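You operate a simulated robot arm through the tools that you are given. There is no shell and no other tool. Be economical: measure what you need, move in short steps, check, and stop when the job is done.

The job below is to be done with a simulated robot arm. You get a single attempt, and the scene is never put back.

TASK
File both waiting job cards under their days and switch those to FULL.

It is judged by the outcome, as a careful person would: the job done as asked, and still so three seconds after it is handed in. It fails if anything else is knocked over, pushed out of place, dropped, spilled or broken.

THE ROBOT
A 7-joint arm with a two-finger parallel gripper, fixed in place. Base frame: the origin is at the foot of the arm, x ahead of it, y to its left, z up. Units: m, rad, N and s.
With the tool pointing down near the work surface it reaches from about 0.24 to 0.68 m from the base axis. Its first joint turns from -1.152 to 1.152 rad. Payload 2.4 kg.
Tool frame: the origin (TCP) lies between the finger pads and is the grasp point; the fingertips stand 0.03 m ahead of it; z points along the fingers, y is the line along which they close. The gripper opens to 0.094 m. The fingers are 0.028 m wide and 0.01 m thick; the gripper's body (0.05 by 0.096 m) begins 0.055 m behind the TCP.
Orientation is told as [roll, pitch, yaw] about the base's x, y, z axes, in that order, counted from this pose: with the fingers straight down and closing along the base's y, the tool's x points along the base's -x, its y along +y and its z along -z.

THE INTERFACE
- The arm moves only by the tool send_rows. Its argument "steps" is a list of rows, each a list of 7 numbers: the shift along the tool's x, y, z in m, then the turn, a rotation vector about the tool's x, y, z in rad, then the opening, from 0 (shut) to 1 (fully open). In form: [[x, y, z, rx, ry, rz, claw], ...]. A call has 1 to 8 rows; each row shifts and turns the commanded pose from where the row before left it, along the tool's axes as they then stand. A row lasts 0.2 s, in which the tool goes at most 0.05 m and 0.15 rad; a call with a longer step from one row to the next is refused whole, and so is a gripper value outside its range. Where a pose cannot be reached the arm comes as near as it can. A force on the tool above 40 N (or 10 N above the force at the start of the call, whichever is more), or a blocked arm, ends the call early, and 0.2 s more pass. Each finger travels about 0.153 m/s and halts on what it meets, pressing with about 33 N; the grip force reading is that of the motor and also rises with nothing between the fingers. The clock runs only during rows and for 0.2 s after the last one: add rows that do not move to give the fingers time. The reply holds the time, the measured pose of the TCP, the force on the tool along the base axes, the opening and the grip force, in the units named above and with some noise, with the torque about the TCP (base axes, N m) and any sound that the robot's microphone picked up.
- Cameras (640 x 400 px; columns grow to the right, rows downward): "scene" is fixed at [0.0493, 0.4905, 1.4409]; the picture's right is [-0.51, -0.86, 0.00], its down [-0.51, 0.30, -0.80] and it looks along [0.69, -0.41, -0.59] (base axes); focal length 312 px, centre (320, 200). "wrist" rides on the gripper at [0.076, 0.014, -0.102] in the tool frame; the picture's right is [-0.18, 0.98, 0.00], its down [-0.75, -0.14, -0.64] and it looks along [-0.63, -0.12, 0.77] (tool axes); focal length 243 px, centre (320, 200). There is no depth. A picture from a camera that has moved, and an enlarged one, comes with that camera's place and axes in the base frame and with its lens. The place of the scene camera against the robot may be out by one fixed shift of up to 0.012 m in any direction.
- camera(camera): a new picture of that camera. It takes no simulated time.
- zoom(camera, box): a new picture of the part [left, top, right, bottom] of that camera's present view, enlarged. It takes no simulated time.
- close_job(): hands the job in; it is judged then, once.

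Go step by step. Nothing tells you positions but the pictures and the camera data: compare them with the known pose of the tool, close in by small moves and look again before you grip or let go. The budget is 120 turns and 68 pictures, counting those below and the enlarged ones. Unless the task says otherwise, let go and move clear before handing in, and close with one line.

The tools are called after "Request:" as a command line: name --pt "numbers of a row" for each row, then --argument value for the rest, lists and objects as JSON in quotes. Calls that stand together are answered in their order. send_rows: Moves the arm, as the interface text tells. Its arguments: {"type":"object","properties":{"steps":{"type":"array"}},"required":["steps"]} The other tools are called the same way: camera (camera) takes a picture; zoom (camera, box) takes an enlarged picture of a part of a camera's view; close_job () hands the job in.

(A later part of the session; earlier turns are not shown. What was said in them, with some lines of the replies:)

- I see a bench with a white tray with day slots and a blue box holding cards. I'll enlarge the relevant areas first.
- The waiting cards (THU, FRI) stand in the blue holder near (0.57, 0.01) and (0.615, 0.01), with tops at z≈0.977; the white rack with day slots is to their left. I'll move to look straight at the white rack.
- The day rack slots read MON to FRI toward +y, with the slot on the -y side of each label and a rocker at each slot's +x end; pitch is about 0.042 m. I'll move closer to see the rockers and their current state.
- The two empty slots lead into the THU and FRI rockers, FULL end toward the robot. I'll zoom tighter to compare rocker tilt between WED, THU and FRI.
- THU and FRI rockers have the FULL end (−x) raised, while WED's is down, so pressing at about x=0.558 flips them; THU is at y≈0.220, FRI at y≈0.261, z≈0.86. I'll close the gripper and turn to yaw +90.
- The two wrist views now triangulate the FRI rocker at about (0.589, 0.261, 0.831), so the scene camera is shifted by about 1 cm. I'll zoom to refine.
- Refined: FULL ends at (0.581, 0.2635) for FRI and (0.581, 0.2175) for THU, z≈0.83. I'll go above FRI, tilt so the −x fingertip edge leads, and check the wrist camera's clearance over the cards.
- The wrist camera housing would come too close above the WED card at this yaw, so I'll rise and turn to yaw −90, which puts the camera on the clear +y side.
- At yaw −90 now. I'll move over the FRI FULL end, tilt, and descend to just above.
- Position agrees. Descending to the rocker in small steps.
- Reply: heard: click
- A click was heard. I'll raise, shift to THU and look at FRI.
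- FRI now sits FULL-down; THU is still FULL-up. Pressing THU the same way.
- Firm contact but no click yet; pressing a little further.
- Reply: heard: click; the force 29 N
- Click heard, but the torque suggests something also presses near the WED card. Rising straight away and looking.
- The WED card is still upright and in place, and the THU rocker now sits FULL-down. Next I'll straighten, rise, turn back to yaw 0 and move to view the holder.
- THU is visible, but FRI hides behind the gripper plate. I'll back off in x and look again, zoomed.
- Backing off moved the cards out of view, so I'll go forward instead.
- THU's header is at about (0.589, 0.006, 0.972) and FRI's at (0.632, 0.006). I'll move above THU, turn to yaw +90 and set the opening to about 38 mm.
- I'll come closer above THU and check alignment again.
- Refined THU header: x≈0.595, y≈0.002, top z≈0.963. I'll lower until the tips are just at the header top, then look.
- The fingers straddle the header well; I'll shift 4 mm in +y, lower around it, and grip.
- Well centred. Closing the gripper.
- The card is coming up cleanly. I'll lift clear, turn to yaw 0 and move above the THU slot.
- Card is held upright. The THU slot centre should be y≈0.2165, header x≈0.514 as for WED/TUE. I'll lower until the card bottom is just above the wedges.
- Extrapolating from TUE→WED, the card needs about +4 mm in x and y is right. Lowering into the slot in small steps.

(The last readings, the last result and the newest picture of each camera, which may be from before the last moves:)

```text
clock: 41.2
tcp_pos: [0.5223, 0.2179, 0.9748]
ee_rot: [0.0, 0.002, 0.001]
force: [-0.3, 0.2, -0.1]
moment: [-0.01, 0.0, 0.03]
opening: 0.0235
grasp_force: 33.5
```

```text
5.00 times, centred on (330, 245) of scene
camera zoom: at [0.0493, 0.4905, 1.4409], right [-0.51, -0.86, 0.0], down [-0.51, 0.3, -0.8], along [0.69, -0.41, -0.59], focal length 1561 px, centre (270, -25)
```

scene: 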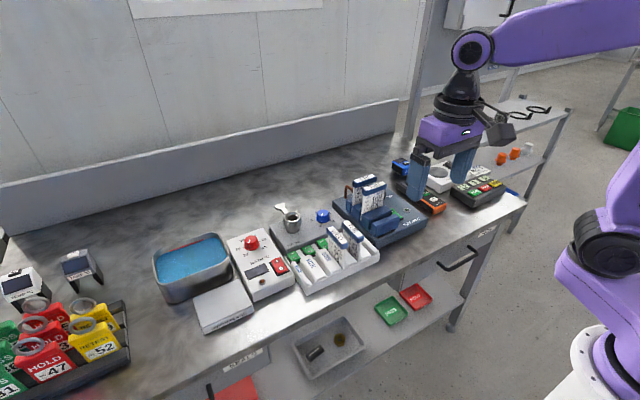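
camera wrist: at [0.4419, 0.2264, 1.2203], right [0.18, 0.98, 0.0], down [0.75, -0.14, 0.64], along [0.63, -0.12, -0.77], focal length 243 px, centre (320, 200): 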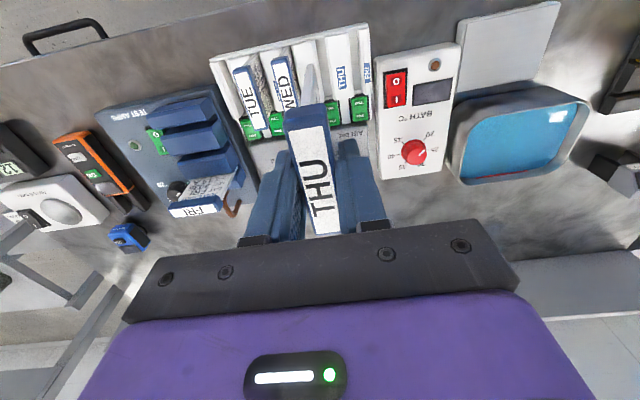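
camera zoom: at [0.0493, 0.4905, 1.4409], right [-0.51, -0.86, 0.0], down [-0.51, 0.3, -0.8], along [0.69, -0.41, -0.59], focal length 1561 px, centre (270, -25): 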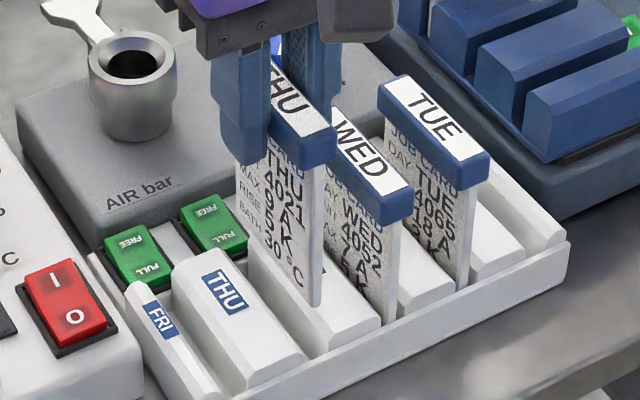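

No contact yet and the card lines up between WED and THU wedges. Continuing down.

Request:
send_rows --pt "0 0 0.008 0 0 0 0" --pt "0 0 0.008 0 0 0 0" --pt "0 0 0.008 0 0 0 0" --pt "0 0 0 0 0 0 0"

Request:
zoom --camera "scene" --box '[285, 205, 375, 285]'

Request:
zoom --camera "wrist" --box '[200, 60, 420, 240]'

```text
clock: 42.2
tcp_pos: [0.5218, 0.2194, 0.9516]
ee_rot: [0.0, 0.001, 0.001]
force: [0.2, 0.0, -0.4]
moment: [-0.02, 0.02, 0.04]
opening: 0.0236
grasp_force: 33.3
```

```text
5.00 times, centred on (330, 245) of scene
camera zoom: at [0.0493, 0.4905, 1.4409], right [-0.51, -0.86, 0.0], down [-0.51, 0.3, -0.8], along [0.69, -0.41, -0.59], focal length 1561 px, centre (270, -25)
```

zoom: 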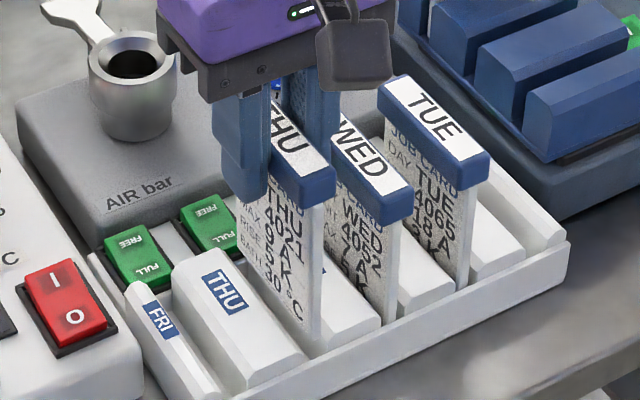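

```text
2.22 times, centred on (310, 150) of wrist
camera zoom: at [0.4452, 0.2331, 1.054], right [0.18, 0.98, 0.0], down [0.75, -0.14, 0.64], along [0.63, -0.12, -0.77], focal length 539 px, centre (342, 311)
```

zoom: 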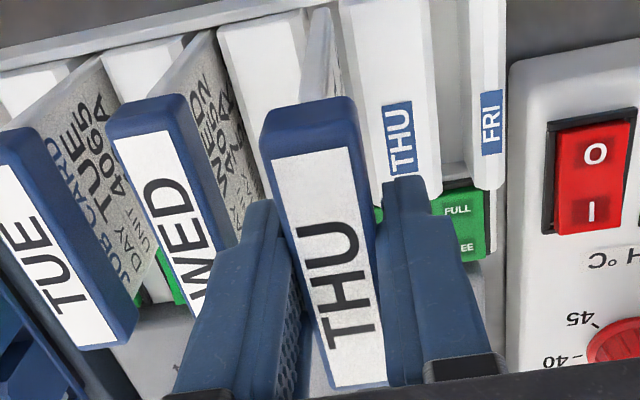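

Request:
send_rows --pt "0 0 0.008 0 0 0 0" --pt "0 0 0.008 0 0 0 0" --pt "0 0 0.008 0 0 0 0" --pt "0 0 0.006 0 0 0 0" --pt "0 0 0.004 0 0 0 0" --pt "0 0 0.002 0 0 0 0" --pt "0 0 0 0 0 0 0"

Request:
zoom --camera "scene" --box '[285, 205, 375, 285]'

```text
clock: 43.8
tcp_pos: [0.5235, 0.2195, 0.9176]
ee_rot: [0.002, -0.006, -0.001]
force: [9.3, -1.1, 26.0]
moment: [-0.04, 0.27, 0.02]
opening: 0.0233
grasp_force: 33.1
```

```text
5.00 times, centred on (330, 245) of scene
camera zoom: at [0.0491, 0.4903, 1.441], right [-0.51, -0.86, 0.0], down [-0.51, 0.3, -0.8], along [0.69, -0.41, -0.59], focal length 1561 px, centre (270, -25)
```

zoom: 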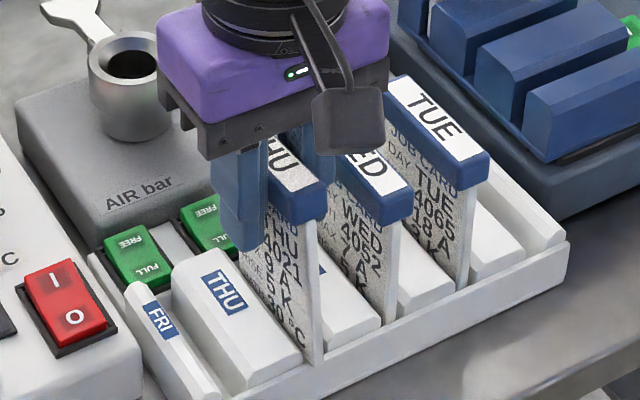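

Resistance at about 26 N while the card still stands ~25 mm too high: its −x bottom corner seems to sit on the front lip. I'll lift 20 mm and inspect from the wrist.

Request:
send_rows --pt "0 0 -0.01 0 0 0 0" --pt "0 0 -0.012 0 0 0 0" --pt "0 0 0 0 0 0 0"

Request:
zoom --camera "scene" --box '[300, 225, 370, 285]'

Request:
zoom --camera "wrist" --box '[200, 30, 420, 240]'

```text
clock: 44.6
tcp_pos: [0.5213, 0.219, 0.9378]
ee_rot: [0.001, 0.001, 0.0]
force: [1.1, 0.3, -1.3]
moment: [-0.01, -0.02, 0.02]
opening: 0.0235
grasp_force: 33.1
```

```text
6.67 times, centred on (335, 255) of scene
camera zoom: at [0.0493, 0.4905, 1.4409], right [-0.51, -0.86, 0.0], down [-0.51, 0.3, -0.8], along [0.69, -0.41, -0.59], focal length 2081 px, centre (220, -167)
```

zoom: 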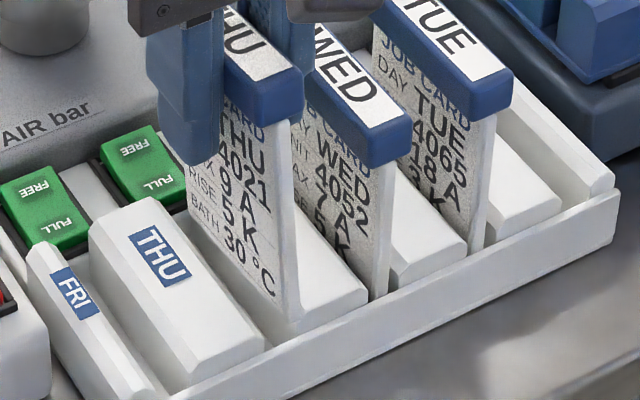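

```text
1.90 times, centred on (310, 135) of wrist
camera zoom: at [0.445, 0.2323, 1.0403], right [0.18, 0.98, 0.0], down [0.75, -0.14, 0.64], along [0.63, -0.12, -0.77], focal length 462 px, centre (339, 324)
```

zoom: 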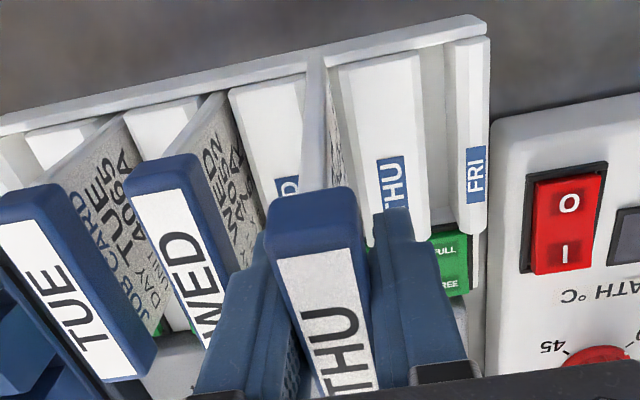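

The contact torque shows the card's −x bottom corner caught the sloped front lip, and the card has rocked slightly in the grip. I'll lift clear, shift +8 mm in x, and measure the tilt.

Request:
send_rows --pt "0 0 -0.02 0 0 0 0" --pt "0 0 -0.025 0 0 0 0" --pt "-0.008 0 0 0 0 0 0" --pt "0 0 0 0 0 0 0"

Request:
zoom --camera "scene" --box '[295, 195, 375, 275]'

```text
clock: 45.6
tcp_pos: [0.5308, 0.2196, 0.9836]
ee_rot: [-0.001, 0.001, 0.0]
force: [-0.5, -0.3, -0.8]
moment: [0.01, 0.02, 0.02]
opening: 0.0235
grasp_force: 33.3
```

```text
5.00 times, centred on (335, 235) of scene
camera zoom: at [0.0493, 0.4905, 1.4409], right [-0.51, -0.86, 0.0], down [-0.51, 0.3, -0.8], along [0.69, -0.41, -0.59], focal length 1561 px, centre (245, 25)
```

zoom: 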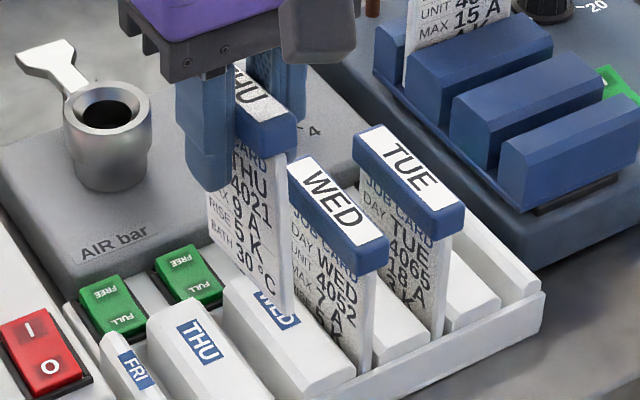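

The card is tilted about 0.08 rad with its bottom toward −x. I'll counter-rotate the tool and check.

Request:
send_rows --pt "0.001 0 0 0 -0.08 0 0" --pt "0 0 0 0 0 0 0"

Request:
zoom --camera "scene" --box '[295, 195, 375, 275]'

Request:
zoom --camera "wrist" --box '[200, 30, 420, 240]'

```text
clock: 46.2
tcp_pos: [0.5283, 0.2196, 0.982]
ee_rot: [0.001, -0.08, 0.001]
force: [-0.4, -1.0, -0.8]
moment: [-0.01, 0.02, -0.01]
opening: 0.0236
grasp_force: 32.7
```

```text
5.00 times, centred on (335, 235) of scene
camera zoom: at [0.0493, 0.4905, 1.4409], right [-0.51, -0.86, 0.0], down [-0.51, 0.3, -0.8], along [0.69, -0.41, -0.59], focal length 1561 px, centre (245, 25)
```

zoom: 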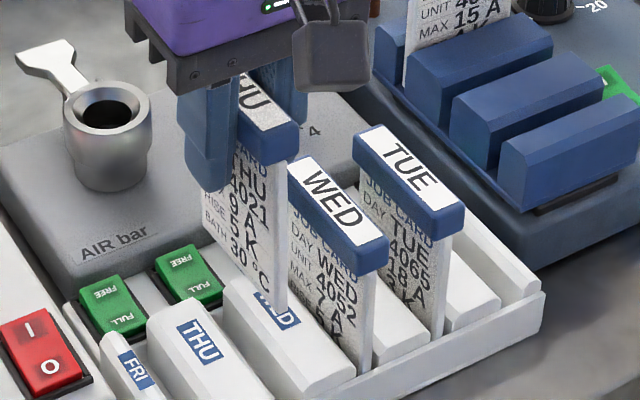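

```text
1.90 times, centred on (310, 135) of wrist
camera zoom: at [0.4447, 0.2337, 1.0792], right [0.18, 0.98, 0.01], down [0.7, -0.14, 0.7], along [0.69, -0.12, -0.71], focal length 462 px, centre (339, 324)
```

zoom: 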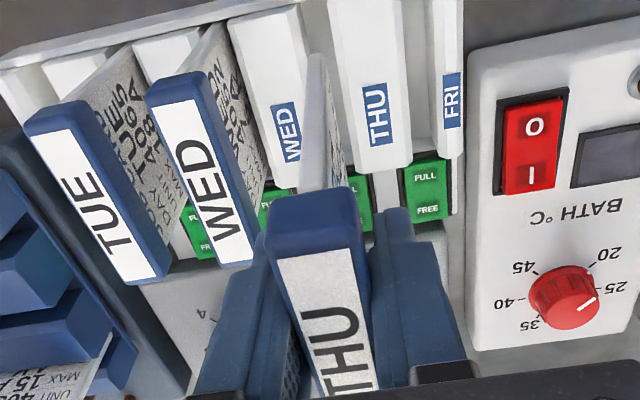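

Card is upright again and centred over the slot. Lowering, watching the force.

Request:
send_rows --pt "0.0008 0 0.01 0 0 0 0" --pt "0.0008 0 0.01 0 0 0 0" --pt "0.0008 0 0.01 0 0 0 0" --pt "0.0008 0 0.01 0 0 0 0" --pt "0.0004 0 0.005 0 0 0 0" --pt "0.0004 0 0.005 0 0 0 0" --pt "0 0 0 0 0 0 0"

Request:
zoom --camera "scene" --box '[295, 205, 375, 285]'

```text
clock: 47.8
tcp_pos: [0.5289, 0.2189, 0.9312]
ee_rot: [0.002, -0.08, 0.0]
force: [0.5, -0.1, -1.0]
moment: [0.0, -0.01, 0.01]
opening: 0.0234
grasp_force: 32.6
```

```text
5.00 times, centred on (335, 245) of scene
camera zoom: at [0.0493, 0.4905, 1.4409], right [-0.51, -0.86, 0.0], down [-0.51, 0.3, -0.8], along [0.69, -0.41, -0.59], focal length 1561 px, centre (245, -25)
```

zoom: 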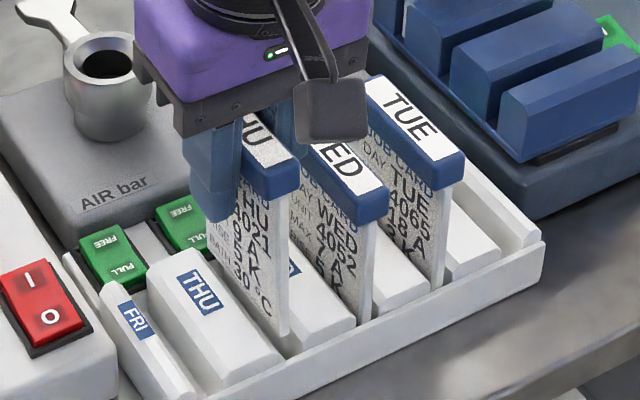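

Request:
send_rows --pt "0.0004 0 0.005 0 0 0 0" --pt "0.0004 0 0.005 0 0 0 0" --pt "0.0002 0 0.003 0 0 0 0" --pt "0.0002 0 0.003 0 0 0 0" --pt "0 0 0 0 0 0 0"

Request:
zoom --camera "scene" --box '[295, 205, 375, 285]'

```text
clock: 49.0
tcp_pos: [0.5285, 0.2202, 0.9154]
ee_rot: [0.001, -0.08, 0.001]
force: [0.8, -0.7, -0.5]
moment: [0.01, 0.01, -0.03]
opening: 0.0236
grasp_force: 33.2
```

```text
5.00 times, centred on (335, 245) of scene
camera zoom: at [0.0493, 0.4905, 1.4409], right [-0.51, -0.86, 0.0], down [-0.51, 0.3, -0.8], along [0.69, -0.41, -0.59], focal length 1561 px, centre (245, -25)
```

zoom: 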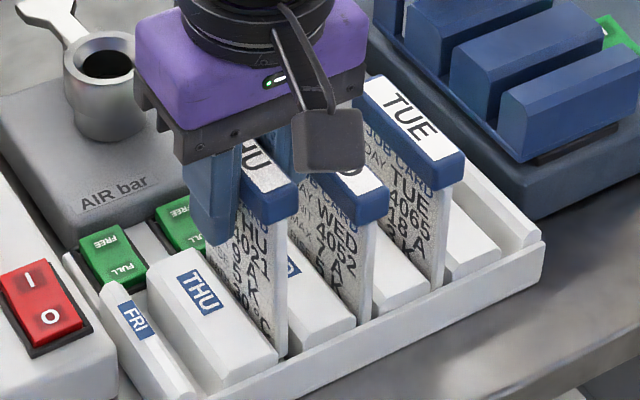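

Free so far; headers show about 25 mm still to go, and wedge tops (z≈0.84) leave room for the fingertips. Continuing down.

Request:
send_rows --pt "0.0004 0 0.005 0 0 0 0" --pt "0.0004 0 0.005 0 0 0 0" --pt "0.0002 0 0.003 0 0 0 0" --pt "0.0002 0 0.003 0 0 0 0" --pt "0.0002 0 0.003 0 0 0 0" --pt "0.0002 0 0.002 0 0 0 0" --pt "0 0 0 0 0 0 0"

Request:
zoom --camera "scene" --box '[295, 205, 375, 285]'

```text
clock: 50.6
tcp_pos: [0.5288, 0.22, 0.8946]
ee_rot: [0.002, -0.084, 0.0]
force: [-3.2, -0.5, 25.7]
moment: [-0.03, -0.53, 0.02]
opening: 0.0237
grasp_force: 32.8
```

```text
5.00 times, centred on (335, 245) of scene
camera zoom: at [0.0487, 0.4903, 1.441], right [-0.51, -0.86, 0.0], down [-0.51, 0.3, -0.81], along [0.69, -0.41, -0.59], focal length 1561 px, centre (245, -25)
```

zoom: 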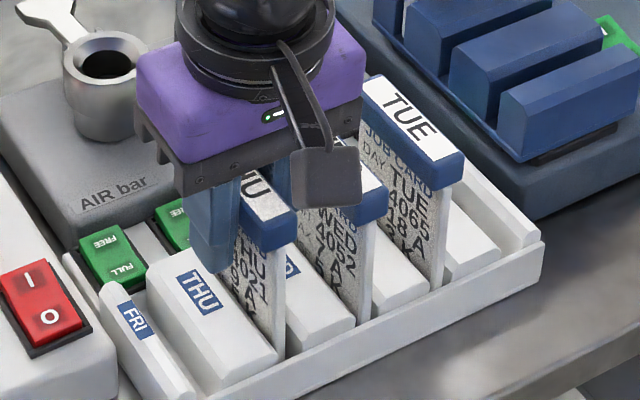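

The card is seated (bottomed, header level with its neighbours). Opening slightly and withdrawing upward.

Request:
send_rows --pt "0 0 -0.001 0 0 0 0.1" --pt "0 0 0 0 0 0 0.33" --pt "0 0 0 0 0 0 0.36" --pt "0 0 0 0 0 0 0.36"

Request:
send_rows --pt "0 0 -0.02 0 0 0 0.36" --pt "0 0 -0.02 0 0 0 0.36" --pt "0 0 -0.03 0 0 0 0.36" --pt "0 0 -0.04 0 0.08 0 0.36" --pt "0 0 -0.03 0 0 0 0.36" --pt "0 0 0 0 0 0 0.36"

Request:
zoom --camera "scene" --box '[295, 205, 375, 285]'

Request:
camera --camera "wrist"

```text
clock: 51.6
tcp_pos: [0.5288, 0.2201, 0.8947]
ee_rot: [0.0, -0.077, 0.0]
force: [0.2, -0.7, -1.1]
moment: [-0.01, -0.01, -0.03]
opening: 0.0337
grasp_force: 0.1
```

```text
clock: 53.0
tcp_pos: [0.523, 0.2206, 1.0368]
ee_rot: [0.0, 0.001, -0.001]
force: [0.0, 0.1, 0.5]
moment: [0.02, -0.02, -0.02]
opening: 0.0341
grasp_force: 0.0
```

```text
5.00 times, centred on (335, 245) of scene
camera zoom: at [0.0493, 0.4905, 1.4409], right [-0.51, -0.86, 0.0], down [-0.51, 0.3, -0.8], along [0.69, -0.41, -0.59], focal length 1561 px, centre (245, -25)
```

zoom: 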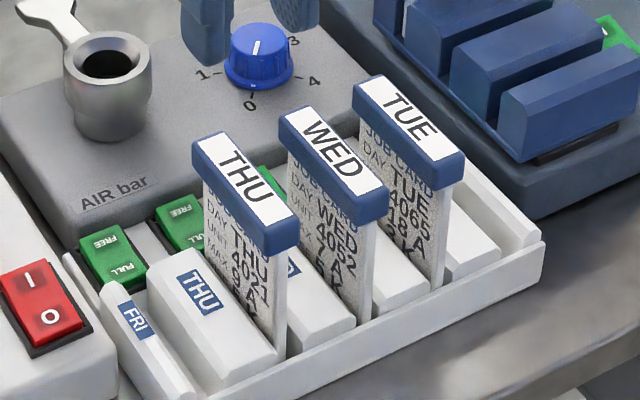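

```text
16 pictures are left
camera wrist: at [0.445, 0.2339, 1.1397], right [0.18, 0.98, 0.0], down [0.75, -0.14, 0.64], along [0.63, -0.12, -0.77], focal length 243 px, centre (320, 200)
```

wrist: 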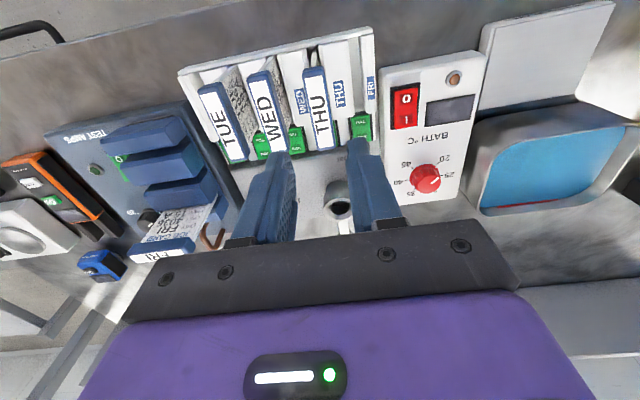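

THU is filed squarely next to WED. Now for FRI: its header is at (0.639, 0.007), so I'll move there at height and turn to yaw +90.

Request:
send_rows --pt "0 0 -0.048 0 0 0 0.5" --pt "0 0 -0.02 0 0 0 0.5" --pt "-0.0232 -0.0427 0 0 0 0 0.5" --pt "-0.0232 -0.0427 0 0 0 0 0.5" --pt "-0.0232 -0.0427 0 0 0 0 0.5" --pt "-0.0232 -0.0427 0 0 0 0 0.5" --pt "-0.0232 -0.0427 0 0 0 0 0.5" --pt "0 0 0 0 0 0 0.5"

Request:
send_rows --pt "0 0 0 0 0 -0.15 0.5" --pt "0 0 0 0 0 -0.15 0.5" --pt "0 0 0 0 0 -0.15 0.5" --pt "0 0 0 0 0 -0.15 0.5" --pt "0 0 0 0 0 -0.15 0.5" --pt "0 0 0 0 0 -0.15 0.5" --pt "0 0 0 0 0 -0.15 0.5" --pt "0 0 0 0 0 -0.15 0.5"

Request:
send_rows --pt "0 0 0 0 0 -0.15 0.5" --pt "0 0 0 0 0 -0.15 0.5" --pt "0 0 0 0 0 -0.0708 0.5" --pt "0 0 0.035 0 0 0 0.5" --pt "0 0 0.03 0 0 0 0.5" --pt "0 0 0 0 0 0 0.5"

Request:
zoom --camera "wrist" --box '[220, 40, 420, 240]'

```text
clock: 54.8
tcp_pos: [0.6344, 0.0044, 1.1029]
ee_rot: [0.001, 0.0, -0.001]
force: [-0.6, -0.1, 0.3]
moment: [0.03, -0.04, 0.01]
opening: 0.047
grasp_force: 0.1
```

```text
clock: 56.6
tcp_pos: [0.6357, 0.006, 1.1031]
ee_rot: [-0.001, -0.001, 1.202]
force: [0.5, 1.5, -0.1]
moment: [0.01, 0.0, -0.01]
opening: 0.0469
grasp_force: 0.1
```

```text
clock: 58.0
tcp_pos: [0.6364, 0.0045, 1.0363]
ee_rot: [0.0, 0.0, 1.572]
force: [0.6, -0.2, 0.1]
moment: [-0.01, -0.01, 0.0]
opening: 0.0473
grasp_force: 0.1
```

```text
2.00 times, centred on (320, 140) of wrist
camera zoom: at [0.6208, -0.0714, 1.1406], right [-0.98, 0.18, 0.0], down [0.14, 0.75, 0.64], along [0.12, 0.63, -0.77], focal length 485 px, centre (320, 320)
```

zoom: 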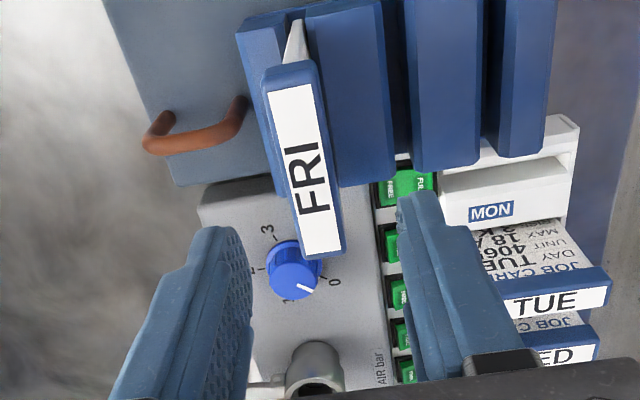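

FRI's header measures x≈0.640. I'll correct, lower around it and grip.

Request:
send_rows --pt "-0.003 -0.0034 0.02 0 0 0 0.5" --pt "0 0 0.02 0 0 0 0.5" --pt "0 0 0.02 0 0 0 0.5" --pt "0 0 0.0163 0 0 0 0.5" --pt "0 0 0 0 0 0 0.5"

Request:
zoom --camera "wrist" --box '[220, 40, 420, 240]'

```text
clock: 59.2
tcp_pos: [0.6387, 0.0105, 0.9612]
ee_rot: [0.0, 0.001, 1.57]
force: [-0.1, 0.6, -0.9]
moment: [0.02, 0.01, 0.01]
opening: 0.0469
grasp_force: 0.1
```

```text
2.00 times, centred on (320, 140) of wrist
camera zoom: at [0.6229, -0.0665, 1.0649], right [-0.98, 0.18, 0.0], down [0.14, 0.75, 0.64], along [0.12, 0.63, -0.77], focal length 485 px, centre (320, 320)
```

zoom: 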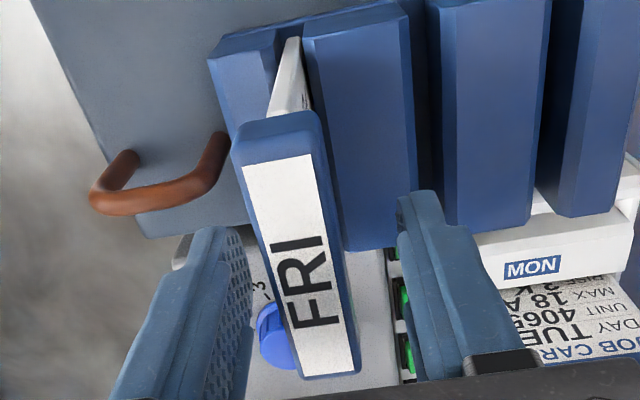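

Straddled well; 3 mm back in y, then close and lift slightly.

Request:
send_rows --pt "0.003 0 0 0 0 0 0.4" --pt "0 0 0 0 0 0 0.3" --pt "0 0 0 0 0 0 0.2" --pt "0 0 0 0 0 0 0.1" --pt "0 0 0 0 0 0 0" --pt "0 0 0 0 0 0 0"

Request:
send_rows --pt "0 0 -0.02 0 0 0 0" --pt "0 0 -0.035 0 0 0 0" --pt "0 0 -0.045 0 0 0 0" --pt "0 0 -0.045 0 0 0 0" --pt "0 0 -0.01 0 0 0 0" --pt "0 0 0 0 0 0.15 0" --pt "0 0 0 0 0 0.15 0" --pt "0 0 0 0 0 0.15 0"

Request:
send_rows --pt "0 0 0 0 0 0.15 0" --pt "0 0 0 0 0 0.15 0" --pt "0 0 0 0 0 0.15 0" --pt "0 0 0 0 0 0.15 0" --pt "0 0 0 0 0 0.15 0" --pt "0 0 0 0 0 0.15 0" --pt "0 0 0 0 0 0.15 0" --pt "0 0 0 0 0 0.0708 0"

Request:
camera --camera "scene"

```text
clock: 60.6
tcp_pos: [0.6368, 0.0067, 0.9613]
ee_rot: [0.002, 0.0, 1.57]
force: [0.5, -0.1, 0.1]
moment: [0.03, -0.01, 0.03]
opening: 0.0232
grasp_force: 33.2
```

```text
clock: 62.4
tcp_pos: [0.6389, 0.0053, 1.1169]
ee_rot: [0.001, 0.0, 1.117]
force: [0.4, 0.1, -0.5]
moment: [-0.01, 0.04, 0.02]
opening: 0.0234
grasp_force: 32.7
```

```text
clock: 64.2
tcp_pos: [0.6389, 0.0058, 1.1165]
ee_rot: [-0.001, 0.001, -0.003]
force: [0.2, 0.0, -1.1]
moment: [0.02, 0.03, 0.04]
opening: 0.0233
grasp_force: 33.0
```

```text
13 pictures are left
```

scene: 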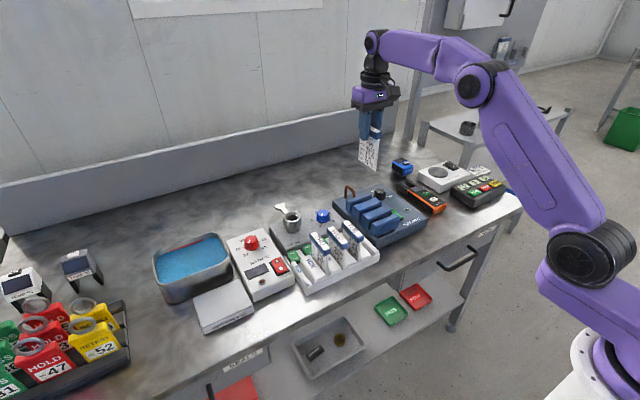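

FRI is lifted cleanly. Moving above the FRI slot (x≈0.530, y≈0.2655).

Request:
send_rows --pt "0.0182 0.0433 0 0 0 0 0" --pt "0.0182 0.0433 0 0 0 0 0" --pt "0.0182 0.0433 0 0 0 0 0" --pt "0.0182 0.0433 0 0 0 0 0" --pt "0.0182 0.0433 0 0 0 0 0" --pt "0.0182 0.0433 0 0 0 0 0" --pt "0 0 0 0 0 0 0"

Request:
send_rows --pt "0 0 0.04 0 0 0 0" --pt "0 0 0.045 0 0 0 0" --pt "0 0 0.045 0 0 0 0" --pt "0 0 0 0 0 0 0"

Request:
zoom --camera "scene" --box '[275, 205, 365, 290]'

Request:
zoom --camera "wrist" --box '[200, 30, 420, 240]'

```text
clock: 65.8
tcp_pos: [0.5276, 0.2661, 1.1141]
ee_rot: [0.0, 0.0, 0.001]
force: [0.1, 0.4, -0.3]
moment: [0.01, -0.03, 0.03]
opening: 0.0235
grasp_force: 32.7
```

```text
clock: 66.8
tcp_pos: [0.531, 0.2652, 0.9869]
ee_rot: [-0.001, 0.002, -0.001]
force: [0.6, 0.1, -0.9]
moment: [0.02, 0.0, 0.01]
opening: 0.0231
grasp_force: 33.2
```

```text
4.71 times, centred on (320, 248) of scene
camera zoom: at [0.0493, 0.4905, 1.4409], right [-0.51, -0.86, 0.0], down [-0.51, 0.3, -0.8], along [0.69, -0.41, -0.59], focal length 1469 px, centre (320, -24)
```

zoom: 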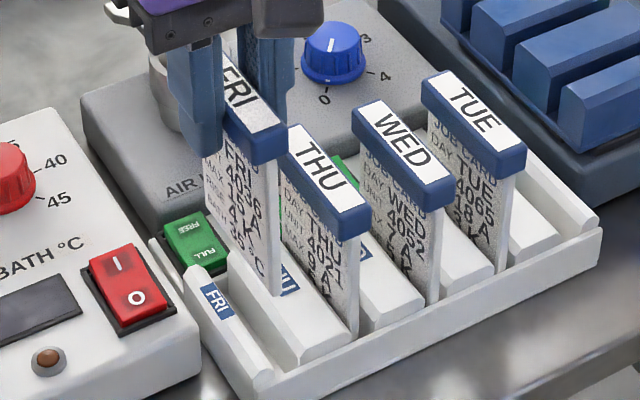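

```text
1.90 times, centred on (310, 135) of wrist
camera zoom: at [0.4548, 0.2789, 1.0908], right [0.18, 0.98, 0.0], down [0.75, -0.14, 0.64], along [0.63, -0.12, -0.77], focal length 462 px, centre (339, 324)
```

zoom: 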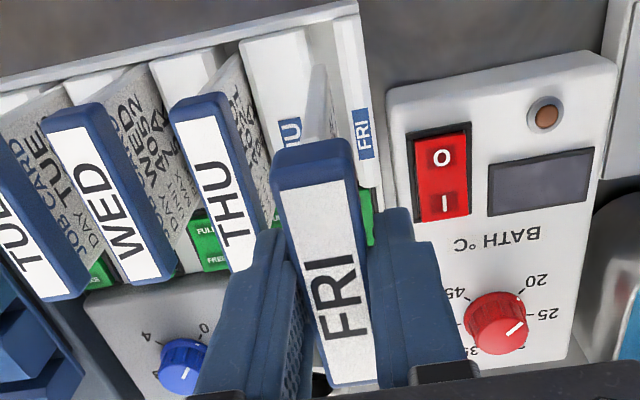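

FRI lines up with the pattern of THU/WED/TUE. Lowering gently.

Request:
send_rows --pt "0 0 0.01 0 0 0 0" --pt "0 0 0.01 0 0 0 0" --pt "0 0 0.01 0 0 0 0" --pt "0 0 0.01 0 0 0 0" --pt "0 0 0.005 0 0 0 0" --pt "0 0 0.005 0 0 0 0" --pt "0 0 0.005 0 0 0 0" --pt "0 0 0 0 0 0 0"

Request:
zoom --camera "scene" --box '[275, 205, 365, 290]'

```text
clock: 68.6
tcp_pos: [0.5298, 0.2663, 0.93]
ee_rot: [0.001, -0.001, 0.001]
force: [-0.3, 0.4, -1.3]
moment: [-0.03, -0.01, -0.01]
opening: 0.0234
grasp_force: 32.9
```

```text
4.71 times, centred on (320, 248) of scene
camera zoom: at [0.0493, 0.4905, 1.4409], right [-0.51, -0.86, 0.0], down [-0.51, 0.3, -0.8], along [0.69, -0.41, -0.59], focal length 1469 px, centre (320, -24)
```

zoom: 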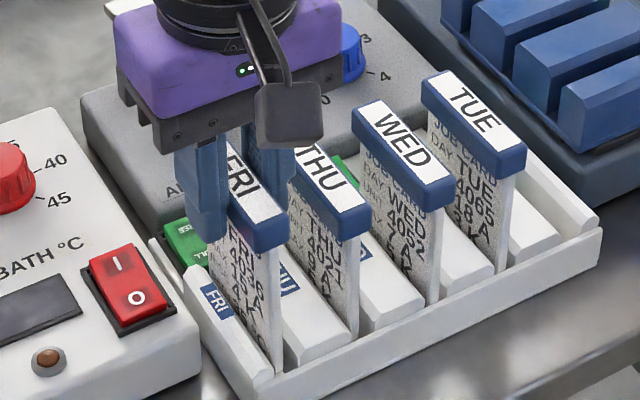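

Request:
send_rows --pt "0 0 0.006 0 0 0 0" --pt "0 0 0.006 0 0 0 0" --pt "0 0 0.005 0 0 0 0" --pt "0 0 0.003 0 0 0 0" --pt "0 0 0.003 0 0 0 0" --pt "0 0 0.002 0 0 0 0" --pt "0 0 0.002 0 0 0 0" --pt "0 0 0 0 0 0 0"

```text
clock: 70.4
tcp_pos: [0.5306, 0.265, 0.9046]
ee_rot: [0.002, -0.001, -0.001]
force: [-5.9, 1.2, 26.0]
moment: [0.03, -0.36, 0.02]
opening: 0.0236
grasp_force: 33.1
```

Request:
zoom --camera "scene" --box '[275, 205, 365, 290]'

```text
4.71 times, centred on (320, 248) of scene
camera zoom: at [0.0487, 0.4903, 1.441], right [-0.51, -0.86, 0.0], down [-0.51, 0.3, -0.81], along [0.69, -0.41, -0.59], focal length 1469 px, centre (320, -24)
```

zoom: 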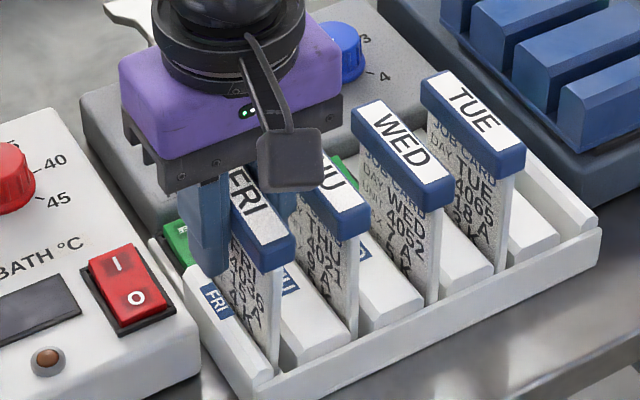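

The card has essentially bottomed out (its visible edge matches THU's). I'll relax 1–2 mm, release, and let it settle in its slot.

Request:
send_rows --pt "0 0 -0.002 0 0 0 0" --pt "0 0 0 0 0 0 0.15" --pt "0 0 0 0 0 0 0.33" --pt "0 0 0 0 0 0 0.36" --pt "0 0 0 0 0 0 0.36"

Request:
zoom --camera "scene" --box '[275, 205, 365, 290]'

```text
clock: 71.6
tcp_pos: [0.5292, 0.265, 0.9064]
ee_rot: [0.0, 0.001, -0.001]
force: [0.0, -0.5, 0.5]
moment: [-0.01, 0.0, 0.01]
opening: 0.0339
grasp_force: 0.1
```

```text
4.71 times, centred on (320, 248) of scene
camera zoom: at [0.0493, 0.4905, 1.4409], right [-0.51, -0.86, 0.0], down [-0.51, 0.3, -0.8], along [0.69, -0.41, -0.59], focal length 1469 px, centre (320, -24)
```

zoom: 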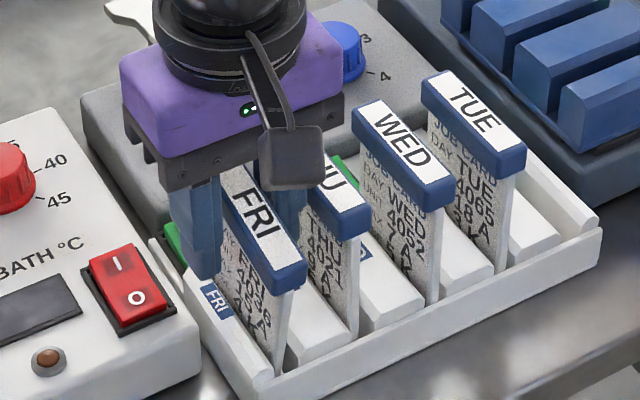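

After release the card leans: its +x bottom corner is resting on the slot's far end. I'll regrip, lift a little, straighten and move it a few millimetres toward −x.

Request:
send_rows --pt "0 0 0 0 0 0 0.2" --pt "0 0 0 0 0 0 0.1" --pt "0 0 0 0 0 0 0" --pt "0 0 0 0 0 0 0" --pt "0 0 -0.015 0 0 0 0" --pt "0 0 -0.015 0 0 0 0" --pt "0 0 0 0 0.15 0 0" --pt "0 0 0 0 0 0 0"

Request:
zoom --camera "scene" --box '[275, 205, 365, 290]'

```text
clock: 73.4
tcp_pos: [0.5296, 0.2664, 0.9379]
ee_rot: [-0.001, 0.152, 0.0]
force: [0.3, -0.6, -0.8]
moment: [-0.01, -0.01, 0.0]
opening: 0.0233
grasp_force: 33.4
```

```text
4.71 times, centred on (320, 248) of scene
camera zoom: at [0.0493, 0.4905, 1.4409], right [-0.51, -0.86, 0.0], down [-0.51, 0.3, -0.8], along [0.69, -0.41, -0.59], focal length 1469 px, centre (320, -24)
```

zoom: 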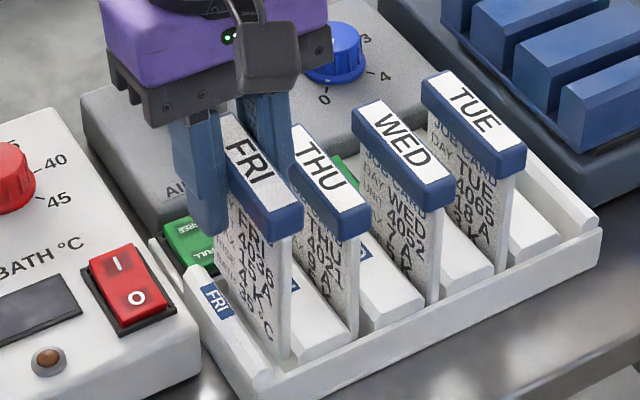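

Still ~0.08 rad off vertical. I'll raise 10 mm, finish straightening, and shift +6 mm in x so it matches THU's seated position.

Request:
send_rows --pt "0.0015 0 -0.0099 0 0 0 0" --pt "0 0 0 0 0.08 0 0" --pt "-0.0063 0 -0.0015 0 0 0 0" --pt "0 0 0 0 0 0 0"

Request:
zoom --camera "scene" --box '[275, 205, 365, 290]'

```text
clock: 74.4
tcp_pos: [0.5366, 0.2645, 0.9475]
ee_rot: [0.001, 0.231, 0.001]
force: [0.7, -0.8, -0.5]
moment: [0.03, -0.02, 0.02]
opening: 0.0232
grasp_force: 32.8
```

```text
4.71 times, centred on (320, 248) of scene
camera zoom: at [0.0493, 0.4905, 1.4409], right [-0.51, -0.86, 0.0], down [-0.51, 0.3, -0.8], along [0.69, -0.41, -0.59], focal length 1469 px, centre (320, -24)
```

zoom: 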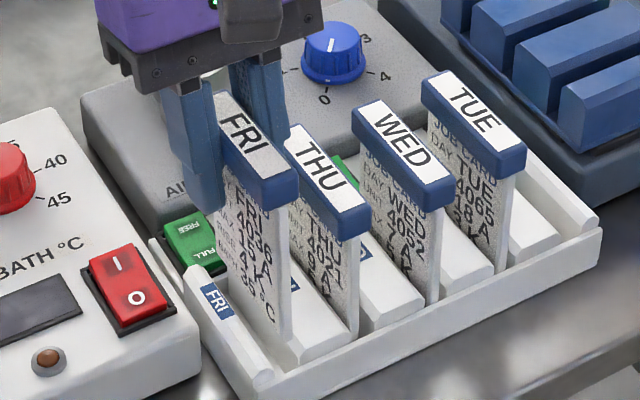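

Upright now. Relative to THU's seated header it still needs about 6 mm in +x; then lowering.

Request:
send_rows --pt "-0.0055 0 -0.0013 0 0 0 0" --pt "-0.0023 0 0.0097 0 0 0 0" --pt "-0.0023 0 0.0097 0 0 0 0" --pt "-0.0012 0 0.0049 0 0 0 0" --pt "-0.0012 0 0.0049 0 0 0 0" --pt "0 0 0 0 0 0 0"

Request:
zoom --camera "scene" --box '[275, 205, 365, 290]'

```text
clock: 75.8
tcp_pos: [0.5421, 0.2665, 0.9169]
ee_rot: [-0.001, 0.231, 0.0]
force: [-0.5, 0.1, -0.4]
moment: [-0.03, 0.01, -0.02]
opening: 0.0233
grasp_force: 32.9
```

```text
4.71 times, centred on (320, 248) of scene
camera zoom: at [0.0493, 0.4905, 1.4409], right [-0.51, -0.86, 0.0], down [-0.51, 0.3, -0.8], along [0.69, -0.41, -0.59], focal length 1469 px, centre (320, -24)
```

zoom: 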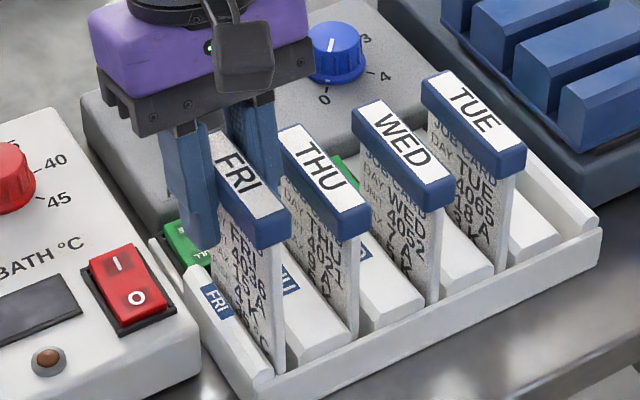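

Request:
send_rows --pt "-0.0012 0 0.0049 0 0 0 0" --pt "-0.0012 0 0.0049 0 0 0 0" --pt "-0.0009 0 0.0039 0 0 0 0" --pt "-0.0007 0 0.0029 0 0 0 0" --pt "-0.0005 0 0.0019 0 0 0 0" --pt "0 0 0 0 0 0 0"

```text
clock: 77.2
tcp_pos: [0.5437, 0.2662, 0.8984]
ee_rot: [0.0, 0.229, 0.0]
force: [-0.9, 0.5, 8.2]
moment: [-0.02, 0.03, -0.01]
opening: 0.0234
grasp_force: 32.9
```

Contact is now centred under the card (no tipping torque), which suggests a flat seat. Checking before release.

Request:
zoom --camera "scene" --box '[275, 205, 365, 290]'

```text
4.71 times, centred on (320, 248) of scene
camera zoom: at [0.0491, 0.4904, 1.4409], right [-0.51, -0.86, 0.0], down [-0.51, 0.3, -0.8], along [0.69, -0.41, -0.59], focal length 1469 px, centre (320, -24)
```

zoom: 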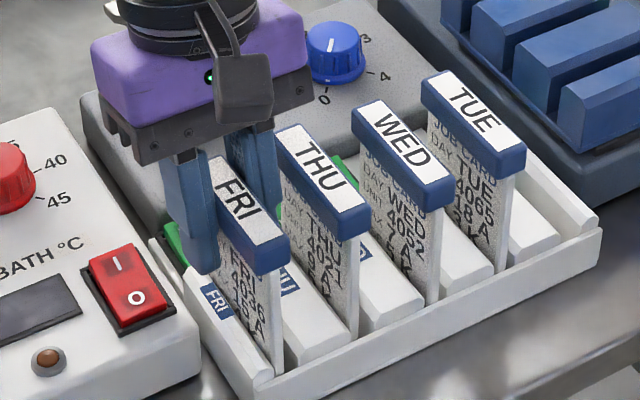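

It looks level with the row. Releasing and withdrawing upward.

Request:
send_rows --pt "0 0 0 0 0 0 0.15" --pt "0 0 0 0 0 0 0.33" --pt "0 0 0 0 0 0 0.36" --pt "0 0 0 0 0 0 0.36"

Request:
zoom --camera "scene" --box '[275, 205, 365, 290]'

```text
clock: 78.2
tcp_pos: [0.5423, 0.2658, 0.899]
ee_rot: [0.0, 0.231, 0.0]
force: [-0.3, -0.1, 0.2]
moment: [-0.03, -0.01, 0.01]
opening: 0.0338
grasp_force: 0.0
```

```text
4.71 times, centred on (320, 248) of scene
camera zoom: at [0.0493, 0.4905, 1.4409], right [-0.51, -0.86, 0.0], down [-0.51, 0.3, -0.8], along [0.69, -0.41, -0.59], focal length 1469 px, centre (320, -24)
```

zoom: 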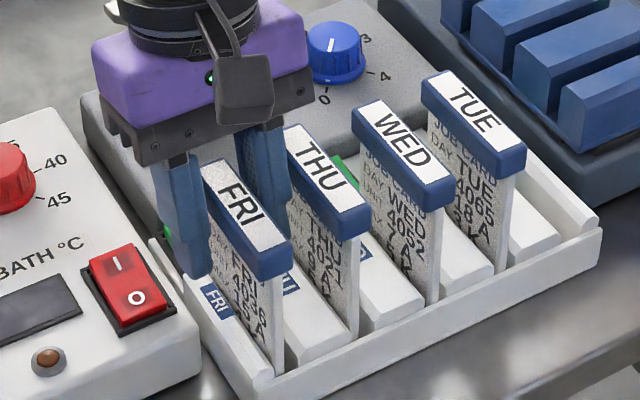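

FRI is now seated in line with the others. Withdrawing straight up and levelling the tool.

Request:
send_rows --pt "0.0046 0 -0.0195 0 0 0 0.36" --pt "0.0046 0 -0.0195 0 0 0 0.36" --pt "0.0092 0 -0.039 0 0 0 0.36" --pt "0.0092 0 -0.039 0 0 0 0.36" --pt "0 0 -0.03 0 -0.15 0 0.36" --pt "0 0 -0.03 0 -0.08 0 0.36" --pt "0.04 0 0 0 0 0 0.5" --pt "0.04 0 0 0 0 0 0.5"

Request:
zoom --camera "scene" --box '[275, 205, 365, 290]'

Request:
zoom --camera "wrist" --box '[210, 60, 410, 190]'

```text
clock: 80.0
tcp_pos: [0.4707, 0.2682, 1.0771]
ee_rot: [0.0, -0.003, -0.001]
force: [-0.3, -0.3, -0.2]
moment: [-0.01, -0.03, 0.0]
opening: 0.047
grasp_force: 0.0
```

```text
4.71 times, centred on (320, 248) of scene
camera zoom: at [0.0493, 0.4905, 1.4409], right [-0.51, -0.86, 0.0], down [-0.51, 0.3, -0.8], along [0.69, -0.41, -0.59], focal length 1469 px, centre (320, -24)
```

zoom: 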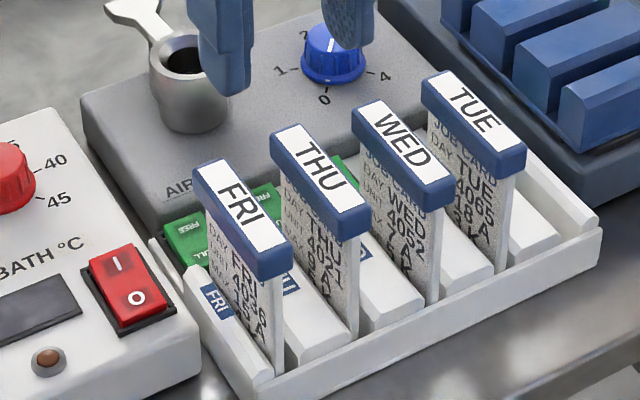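

```text
3.08 times, centred on (310, 125) of wrist
camera zoom: at [0.3946, 0.2814, 1.1806], right [0.18, 0.98, 0.0], down [0.75, -0.14, 0.64], along [0.63, -0.12, -0.77], focal length 746 px, centre (351, 431)
```

zoom: 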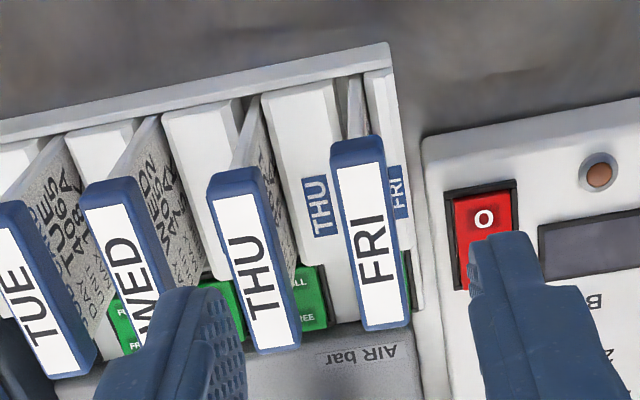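

Both cards stand squarely in the THU and FRI slots, both rockers clicked over to FULL, and the arm is clear.

Request:
close_job

```text
The job is handed in.
```

The THU and FRI job cards are filed in their slots, and both days are switched to FULL. I saw both rockers FULL-end down right after pressing them, but the filed cards partly hid them in the last pictures. While I pressed the THU switch, the gripper leaned briefly on the WED card, which stayed upright and in place.
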